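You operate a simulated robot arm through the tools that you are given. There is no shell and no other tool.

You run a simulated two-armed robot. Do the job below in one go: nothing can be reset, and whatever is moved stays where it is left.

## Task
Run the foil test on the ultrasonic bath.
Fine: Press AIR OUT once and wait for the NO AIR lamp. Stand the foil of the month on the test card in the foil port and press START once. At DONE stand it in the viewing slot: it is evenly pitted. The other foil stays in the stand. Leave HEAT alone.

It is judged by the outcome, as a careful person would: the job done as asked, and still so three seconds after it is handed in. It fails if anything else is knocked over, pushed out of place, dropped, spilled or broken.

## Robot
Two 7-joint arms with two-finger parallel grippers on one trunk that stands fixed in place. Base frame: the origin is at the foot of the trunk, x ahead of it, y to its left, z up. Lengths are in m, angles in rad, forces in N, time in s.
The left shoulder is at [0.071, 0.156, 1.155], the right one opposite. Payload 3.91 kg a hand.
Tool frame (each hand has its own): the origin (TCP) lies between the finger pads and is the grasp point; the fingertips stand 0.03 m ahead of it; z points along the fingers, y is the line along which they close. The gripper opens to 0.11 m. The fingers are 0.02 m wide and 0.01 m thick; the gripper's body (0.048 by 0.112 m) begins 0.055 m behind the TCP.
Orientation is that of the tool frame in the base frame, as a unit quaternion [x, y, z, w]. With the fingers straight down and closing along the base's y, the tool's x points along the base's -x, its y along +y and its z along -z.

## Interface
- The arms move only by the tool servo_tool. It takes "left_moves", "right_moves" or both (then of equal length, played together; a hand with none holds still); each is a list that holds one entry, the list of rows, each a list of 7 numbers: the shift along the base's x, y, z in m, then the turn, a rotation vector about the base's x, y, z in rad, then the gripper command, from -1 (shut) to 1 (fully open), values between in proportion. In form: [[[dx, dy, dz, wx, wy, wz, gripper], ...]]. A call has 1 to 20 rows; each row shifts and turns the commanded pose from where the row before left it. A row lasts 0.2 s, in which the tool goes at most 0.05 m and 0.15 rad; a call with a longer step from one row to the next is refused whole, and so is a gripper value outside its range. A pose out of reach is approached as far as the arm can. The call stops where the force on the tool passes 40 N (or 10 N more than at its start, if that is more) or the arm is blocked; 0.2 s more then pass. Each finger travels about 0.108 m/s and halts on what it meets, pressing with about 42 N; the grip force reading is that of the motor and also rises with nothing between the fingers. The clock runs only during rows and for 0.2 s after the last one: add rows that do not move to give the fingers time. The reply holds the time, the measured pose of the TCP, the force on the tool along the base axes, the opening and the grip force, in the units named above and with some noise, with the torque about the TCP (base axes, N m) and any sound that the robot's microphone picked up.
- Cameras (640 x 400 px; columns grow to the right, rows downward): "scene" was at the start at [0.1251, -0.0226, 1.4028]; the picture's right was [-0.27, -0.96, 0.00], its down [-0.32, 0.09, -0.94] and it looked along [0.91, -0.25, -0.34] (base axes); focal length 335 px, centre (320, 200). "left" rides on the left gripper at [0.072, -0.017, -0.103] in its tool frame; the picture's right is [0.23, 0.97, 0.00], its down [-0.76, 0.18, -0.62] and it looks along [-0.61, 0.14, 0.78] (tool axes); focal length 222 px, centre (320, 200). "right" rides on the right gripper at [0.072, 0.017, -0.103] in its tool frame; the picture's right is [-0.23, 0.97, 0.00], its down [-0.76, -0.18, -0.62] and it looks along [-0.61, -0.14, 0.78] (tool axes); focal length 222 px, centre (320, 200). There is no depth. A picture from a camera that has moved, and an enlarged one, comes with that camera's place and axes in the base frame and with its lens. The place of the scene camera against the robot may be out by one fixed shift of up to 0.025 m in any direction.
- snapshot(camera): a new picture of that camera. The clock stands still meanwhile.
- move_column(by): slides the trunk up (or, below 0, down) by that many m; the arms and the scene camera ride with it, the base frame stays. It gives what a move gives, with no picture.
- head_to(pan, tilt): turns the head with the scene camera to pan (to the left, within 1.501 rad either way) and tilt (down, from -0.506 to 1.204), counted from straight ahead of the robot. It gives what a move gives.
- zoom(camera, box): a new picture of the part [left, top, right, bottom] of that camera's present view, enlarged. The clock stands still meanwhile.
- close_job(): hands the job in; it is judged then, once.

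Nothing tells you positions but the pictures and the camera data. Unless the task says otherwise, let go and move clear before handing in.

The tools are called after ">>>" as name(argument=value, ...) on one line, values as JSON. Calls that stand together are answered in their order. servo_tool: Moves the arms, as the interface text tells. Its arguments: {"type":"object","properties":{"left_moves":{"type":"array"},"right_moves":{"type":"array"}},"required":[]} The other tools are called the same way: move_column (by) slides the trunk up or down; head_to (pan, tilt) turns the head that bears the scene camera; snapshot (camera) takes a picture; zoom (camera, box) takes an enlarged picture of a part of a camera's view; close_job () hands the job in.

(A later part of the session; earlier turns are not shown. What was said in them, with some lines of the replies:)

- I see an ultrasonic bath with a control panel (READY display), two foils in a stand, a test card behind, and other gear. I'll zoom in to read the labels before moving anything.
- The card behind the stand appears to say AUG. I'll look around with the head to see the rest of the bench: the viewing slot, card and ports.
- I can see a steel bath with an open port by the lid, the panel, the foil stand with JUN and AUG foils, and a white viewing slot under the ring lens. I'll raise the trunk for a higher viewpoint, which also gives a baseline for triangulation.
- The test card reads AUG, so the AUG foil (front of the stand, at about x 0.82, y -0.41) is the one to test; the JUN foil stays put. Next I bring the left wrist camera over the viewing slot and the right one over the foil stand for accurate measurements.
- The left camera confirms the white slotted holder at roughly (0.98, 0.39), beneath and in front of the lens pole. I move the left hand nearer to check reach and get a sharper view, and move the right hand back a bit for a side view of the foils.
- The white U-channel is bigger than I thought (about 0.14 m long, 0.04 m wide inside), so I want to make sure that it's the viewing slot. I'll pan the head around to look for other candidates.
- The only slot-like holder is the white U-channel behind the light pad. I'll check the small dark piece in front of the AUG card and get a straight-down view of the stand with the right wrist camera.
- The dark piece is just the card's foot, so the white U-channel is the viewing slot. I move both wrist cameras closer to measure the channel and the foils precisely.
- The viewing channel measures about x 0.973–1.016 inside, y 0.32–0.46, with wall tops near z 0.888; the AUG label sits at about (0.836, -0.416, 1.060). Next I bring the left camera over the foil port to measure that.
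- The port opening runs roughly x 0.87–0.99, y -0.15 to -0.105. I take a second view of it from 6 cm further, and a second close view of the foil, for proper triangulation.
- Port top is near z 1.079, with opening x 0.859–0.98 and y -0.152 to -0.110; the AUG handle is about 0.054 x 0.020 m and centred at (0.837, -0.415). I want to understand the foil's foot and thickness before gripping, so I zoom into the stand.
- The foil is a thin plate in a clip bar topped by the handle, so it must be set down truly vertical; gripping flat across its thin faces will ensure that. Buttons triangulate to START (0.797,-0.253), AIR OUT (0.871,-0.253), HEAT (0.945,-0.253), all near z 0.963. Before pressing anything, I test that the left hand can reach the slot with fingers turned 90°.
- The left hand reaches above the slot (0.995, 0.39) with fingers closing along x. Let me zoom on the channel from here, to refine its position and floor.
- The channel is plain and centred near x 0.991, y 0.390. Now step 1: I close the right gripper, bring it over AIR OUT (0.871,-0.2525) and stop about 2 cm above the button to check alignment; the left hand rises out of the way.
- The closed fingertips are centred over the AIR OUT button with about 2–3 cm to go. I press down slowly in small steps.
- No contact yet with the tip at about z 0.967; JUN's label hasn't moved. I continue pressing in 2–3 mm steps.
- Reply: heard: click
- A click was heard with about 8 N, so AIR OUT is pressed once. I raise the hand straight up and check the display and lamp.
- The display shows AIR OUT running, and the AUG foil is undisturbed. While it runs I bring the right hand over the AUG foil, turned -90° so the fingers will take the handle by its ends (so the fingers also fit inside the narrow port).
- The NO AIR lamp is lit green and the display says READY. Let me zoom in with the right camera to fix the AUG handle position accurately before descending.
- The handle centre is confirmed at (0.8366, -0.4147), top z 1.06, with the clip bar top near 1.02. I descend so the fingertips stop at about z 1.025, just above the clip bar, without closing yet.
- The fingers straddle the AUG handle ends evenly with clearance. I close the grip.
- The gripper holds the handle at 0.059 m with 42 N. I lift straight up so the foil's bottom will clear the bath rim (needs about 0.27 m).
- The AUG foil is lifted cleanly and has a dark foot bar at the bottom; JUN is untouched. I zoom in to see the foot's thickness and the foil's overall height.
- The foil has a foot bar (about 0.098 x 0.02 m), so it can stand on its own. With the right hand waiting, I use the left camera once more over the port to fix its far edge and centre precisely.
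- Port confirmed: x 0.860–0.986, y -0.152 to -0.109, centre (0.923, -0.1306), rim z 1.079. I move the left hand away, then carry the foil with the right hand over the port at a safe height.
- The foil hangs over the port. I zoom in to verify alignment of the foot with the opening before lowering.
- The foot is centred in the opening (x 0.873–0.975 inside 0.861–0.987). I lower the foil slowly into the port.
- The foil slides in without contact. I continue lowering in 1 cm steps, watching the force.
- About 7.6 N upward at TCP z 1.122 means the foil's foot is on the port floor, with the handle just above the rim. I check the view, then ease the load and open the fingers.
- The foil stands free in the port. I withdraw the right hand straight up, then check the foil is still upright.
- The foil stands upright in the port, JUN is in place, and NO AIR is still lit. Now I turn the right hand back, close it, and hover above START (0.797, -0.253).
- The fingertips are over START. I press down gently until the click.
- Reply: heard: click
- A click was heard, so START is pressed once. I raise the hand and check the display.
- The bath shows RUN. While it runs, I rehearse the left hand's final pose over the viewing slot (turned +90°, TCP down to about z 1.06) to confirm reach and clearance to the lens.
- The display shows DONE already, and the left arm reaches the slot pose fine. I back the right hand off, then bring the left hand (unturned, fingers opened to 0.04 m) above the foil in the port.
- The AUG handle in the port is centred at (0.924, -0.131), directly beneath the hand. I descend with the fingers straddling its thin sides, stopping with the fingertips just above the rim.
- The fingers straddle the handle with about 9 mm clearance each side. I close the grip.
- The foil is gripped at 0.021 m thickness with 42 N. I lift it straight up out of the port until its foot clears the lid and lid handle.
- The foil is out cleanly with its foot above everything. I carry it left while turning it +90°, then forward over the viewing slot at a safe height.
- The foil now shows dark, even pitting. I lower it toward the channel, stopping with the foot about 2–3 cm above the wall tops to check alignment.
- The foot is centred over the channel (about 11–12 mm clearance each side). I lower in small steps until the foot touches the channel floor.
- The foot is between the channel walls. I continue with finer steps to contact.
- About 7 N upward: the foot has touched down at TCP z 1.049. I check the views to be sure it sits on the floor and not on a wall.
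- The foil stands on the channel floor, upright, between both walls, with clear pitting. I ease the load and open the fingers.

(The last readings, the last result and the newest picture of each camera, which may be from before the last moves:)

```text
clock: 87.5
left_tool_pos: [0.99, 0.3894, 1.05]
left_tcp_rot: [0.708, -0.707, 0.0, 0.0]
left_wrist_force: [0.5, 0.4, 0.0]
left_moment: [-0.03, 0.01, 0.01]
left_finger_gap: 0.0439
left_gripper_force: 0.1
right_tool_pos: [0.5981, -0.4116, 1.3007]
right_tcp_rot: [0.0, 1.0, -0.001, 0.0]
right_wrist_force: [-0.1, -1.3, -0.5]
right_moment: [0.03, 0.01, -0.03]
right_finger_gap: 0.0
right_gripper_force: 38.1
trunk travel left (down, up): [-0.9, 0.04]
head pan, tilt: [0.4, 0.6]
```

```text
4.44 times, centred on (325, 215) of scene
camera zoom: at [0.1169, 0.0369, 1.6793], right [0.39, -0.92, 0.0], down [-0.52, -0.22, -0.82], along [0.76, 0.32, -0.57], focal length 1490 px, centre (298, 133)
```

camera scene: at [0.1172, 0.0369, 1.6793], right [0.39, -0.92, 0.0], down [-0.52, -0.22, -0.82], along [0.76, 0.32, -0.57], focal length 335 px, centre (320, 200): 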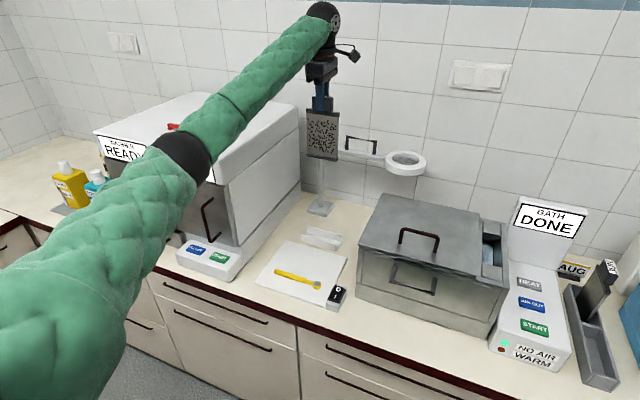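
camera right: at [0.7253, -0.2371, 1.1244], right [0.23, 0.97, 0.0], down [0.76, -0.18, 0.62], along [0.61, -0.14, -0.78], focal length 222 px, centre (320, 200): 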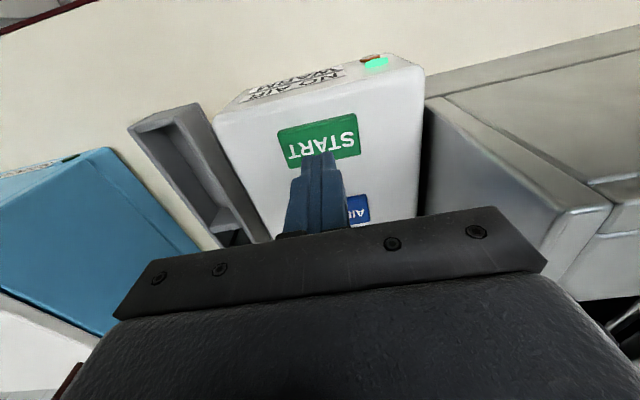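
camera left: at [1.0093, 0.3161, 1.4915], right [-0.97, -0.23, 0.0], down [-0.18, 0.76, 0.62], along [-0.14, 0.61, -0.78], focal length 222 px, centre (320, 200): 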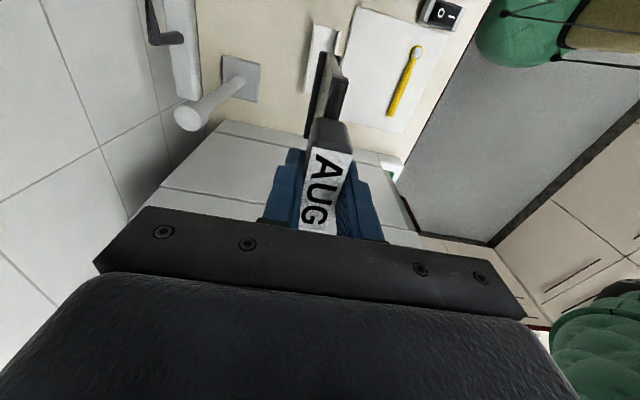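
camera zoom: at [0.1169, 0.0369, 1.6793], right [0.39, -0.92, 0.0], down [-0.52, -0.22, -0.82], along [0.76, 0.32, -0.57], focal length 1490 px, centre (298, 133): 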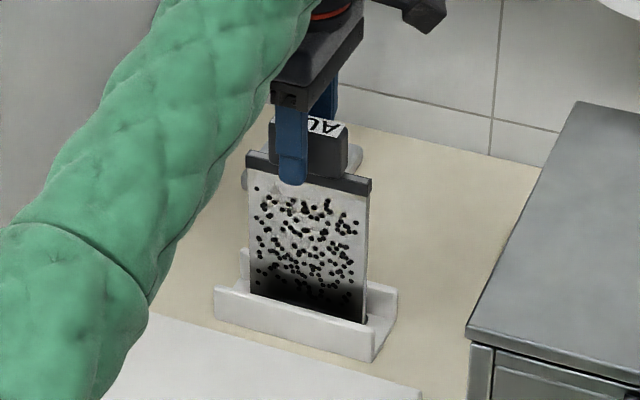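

The foil stands freely. I withdraw the left hand straight up slowly, then away.

>>> servo_tool(left_moves=[[[0, 0, 0.01, 0, 0, 0, -0.2], [0, 0, 0.015, 0, 0, 0, -0.2], [0, 0, 0.02, 0, 0, 0, -0.2], [0, 0, 0.03, 0, 0, 0, -0.2], [0, 0, 0.04, 0, 0, 0, -0.2], [0, 0, 0.045, 0, 0, 0, -0.2], [0, 0, 0.045, 0, 0, 0, -0.2], [0, 0, 0.045, 0, 0, 0, -0.2], [-0.04, -0.01, 0, 0, 0, 0, -0.2], [-0.04, -0.01, 0, 0, 0, 0, -0.2], [-0.04, -0.01, 0, 0, 0, 0, -0.2], [-0.04, -0.01, 0, 0, 0, 0, -0.2], [-0.04, -0.01, 0, 0, 0, 0, -0.2], [0, 0, 0, 0, 0, 0, -0.2]]])

>>> snapshot(camera="scene")

>>> zoom(camera="scene", box=[270, 150, 390, 270])

>>> head_to(pan=-0.3, tilt=0.7)

>>> snapshot(camera="scene")

>>> zoom(camera="scene", box=[230, 100, 430, 270])

```text
clock: 90.5
left_tool_pos: [0.7899, 0.3407, 1.2991]
left_tcp_rot: [0.708, -0.706, -0.001, 0.0]
left_wrist_force: [-0.3, -0.5, -0.4]
left_moment: [0.0, 0.03, 0.01]
left_finger_gap: 0.0442
left_gripper_force: 0.1
right_tool_pos: [0.6, -0.413, 1.3009]
right_tcp_rot: [-0.001, 1.0, 0.0, 0.0]
right_wrist_force: [0.5, 0.0, 0.2]
right_moment: [-0.01, 0.03, 0.02]
right_finger_gap: 0.0
right_gripper_force: 37.3
trunk travel left (down, up): [-0.9, 0.04]
head pan, tilt: [0.4, 0.6]
```

```text
taken
camera scene: at [0.118, 0.0362, 1.6792], right [0.39, -0.92, 0.0], down [-0.52, -0.22, -0.82], along [0.76, 0.32, -0.57], focal length 335 px, centre (320, 200)
```

scene: 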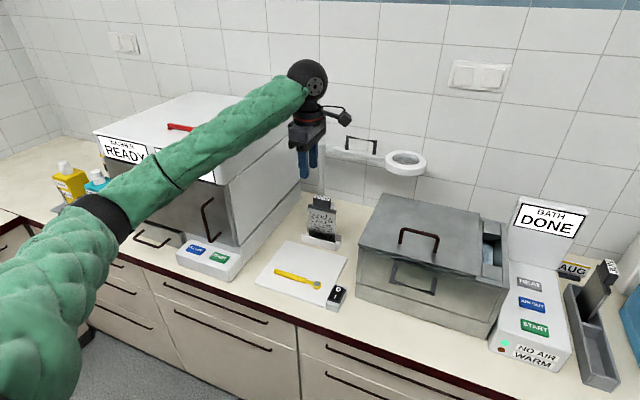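

```text
3.33 times, centred on (330, 210) of scene
camera zoom: at [0.118, 0.0362, 1.6792], right [0.39, -0.92, 0.0], down [-0.52, -0.22, -0.82], along [0.76, 0.32, -0.57], focal length 1118 px, centre (287, 167)
```

zoom: 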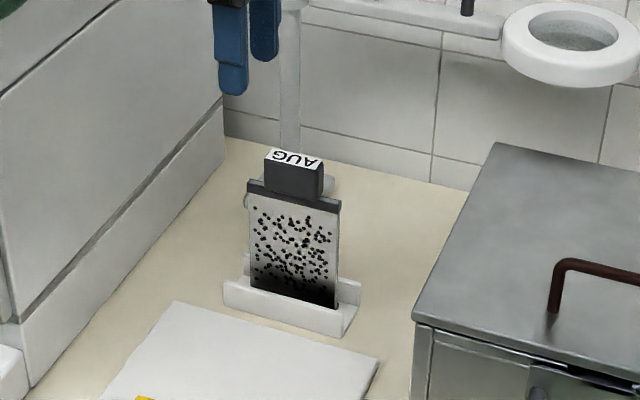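

```text
clock: 91.6
left_tool_pos: [0.7888, 0.3408, 1.2986]
left_tcp_rot: [0.708, -0.706, -0.001, 0.0]
left_wrist_force: [0.2, -0.6, 0.9]
left_moment: [0.02, -0.02, 0.0]
left_finger_gap: 0.0441
left_gripper_force: 0.0
right_tool_pos: [0.5993, -0.4118, 1.3026]
right_tcp_rot: [0.001, 1.0, 0.0, 0.0]
right_wrist_force: [0.7, -0.5, 0.4]
right_moment: [0.02, 0.02, 0.02]
right_finger_gap: 0.0
right_gripper_force: 37.6
trunk travel left (down, up): [-0.9, 0.04]
head pan, tilt: [-0.3, 0.7]
```

```text
taken
camera scene: at [0.1167, -0.0226, 1.6707], right [-0.29, -0.96, 0.0], down [-0.62, 0.19, -0.76], along [0.73, -0.23, -0.64], focal length 335 px, centre (320, 200)
```

scene: 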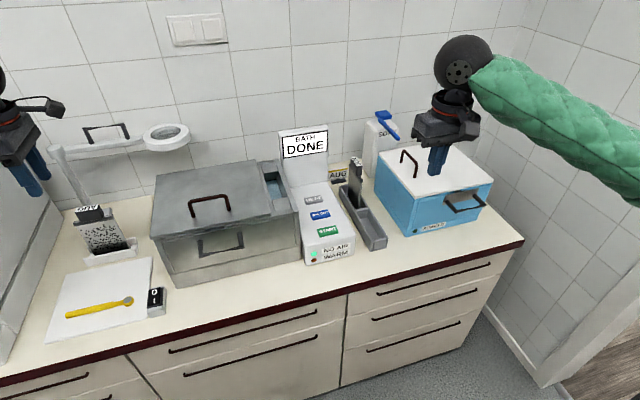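

```text
2.35 times, centred on (330, 185) of scene
camera zoom: at [0.1167, -0.0226, 1.6707], right [-0.29, -0.96, 0.0], down [-0.62, 0.19, -0.76], along [0.73, -0.23, -0.64], focal length 789 px, centre (296, 235)
```

zoom: 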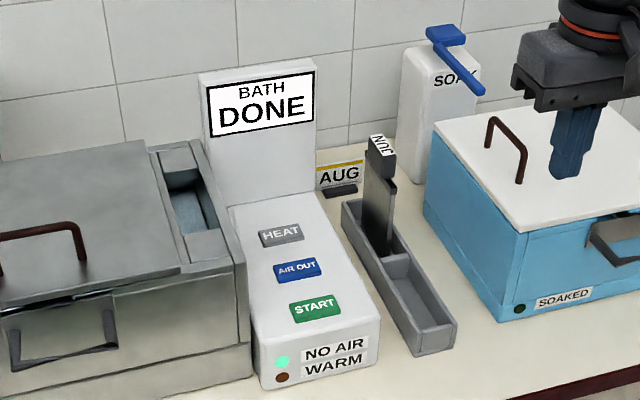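

The AUG foil stands upright and evenly pitted in the viewing slot. JUN is still in its stand, HEAT was never touched, and both hands are clear with the display at DONE. I hand the job in.

>>> close_job()

```text
The job is handed in.
```

The foil test is done. The AUG foil, the month shown on the test card, went through the bath and now stands upright in the viewing slot. The pitting looks even in the camera views.

- **AIR OUT:** I pressed it once. The NO AIR lamp lit before the foil went in.
- **START:** I pressed it once with the foil standing in the port, and waited until the display showed DONE.
- **Viewing slot:** I took this to be the white U-shaped channel behind the light pad. It carries no label, but nothing else on the bench fits the foil.
- **Left alone:** The JUN foil is still in the stand, and I didn't press HEAT. Nothing else looked moved or knocked over in the last pictures.

Both hands had let go and were clear before I handed the job in.
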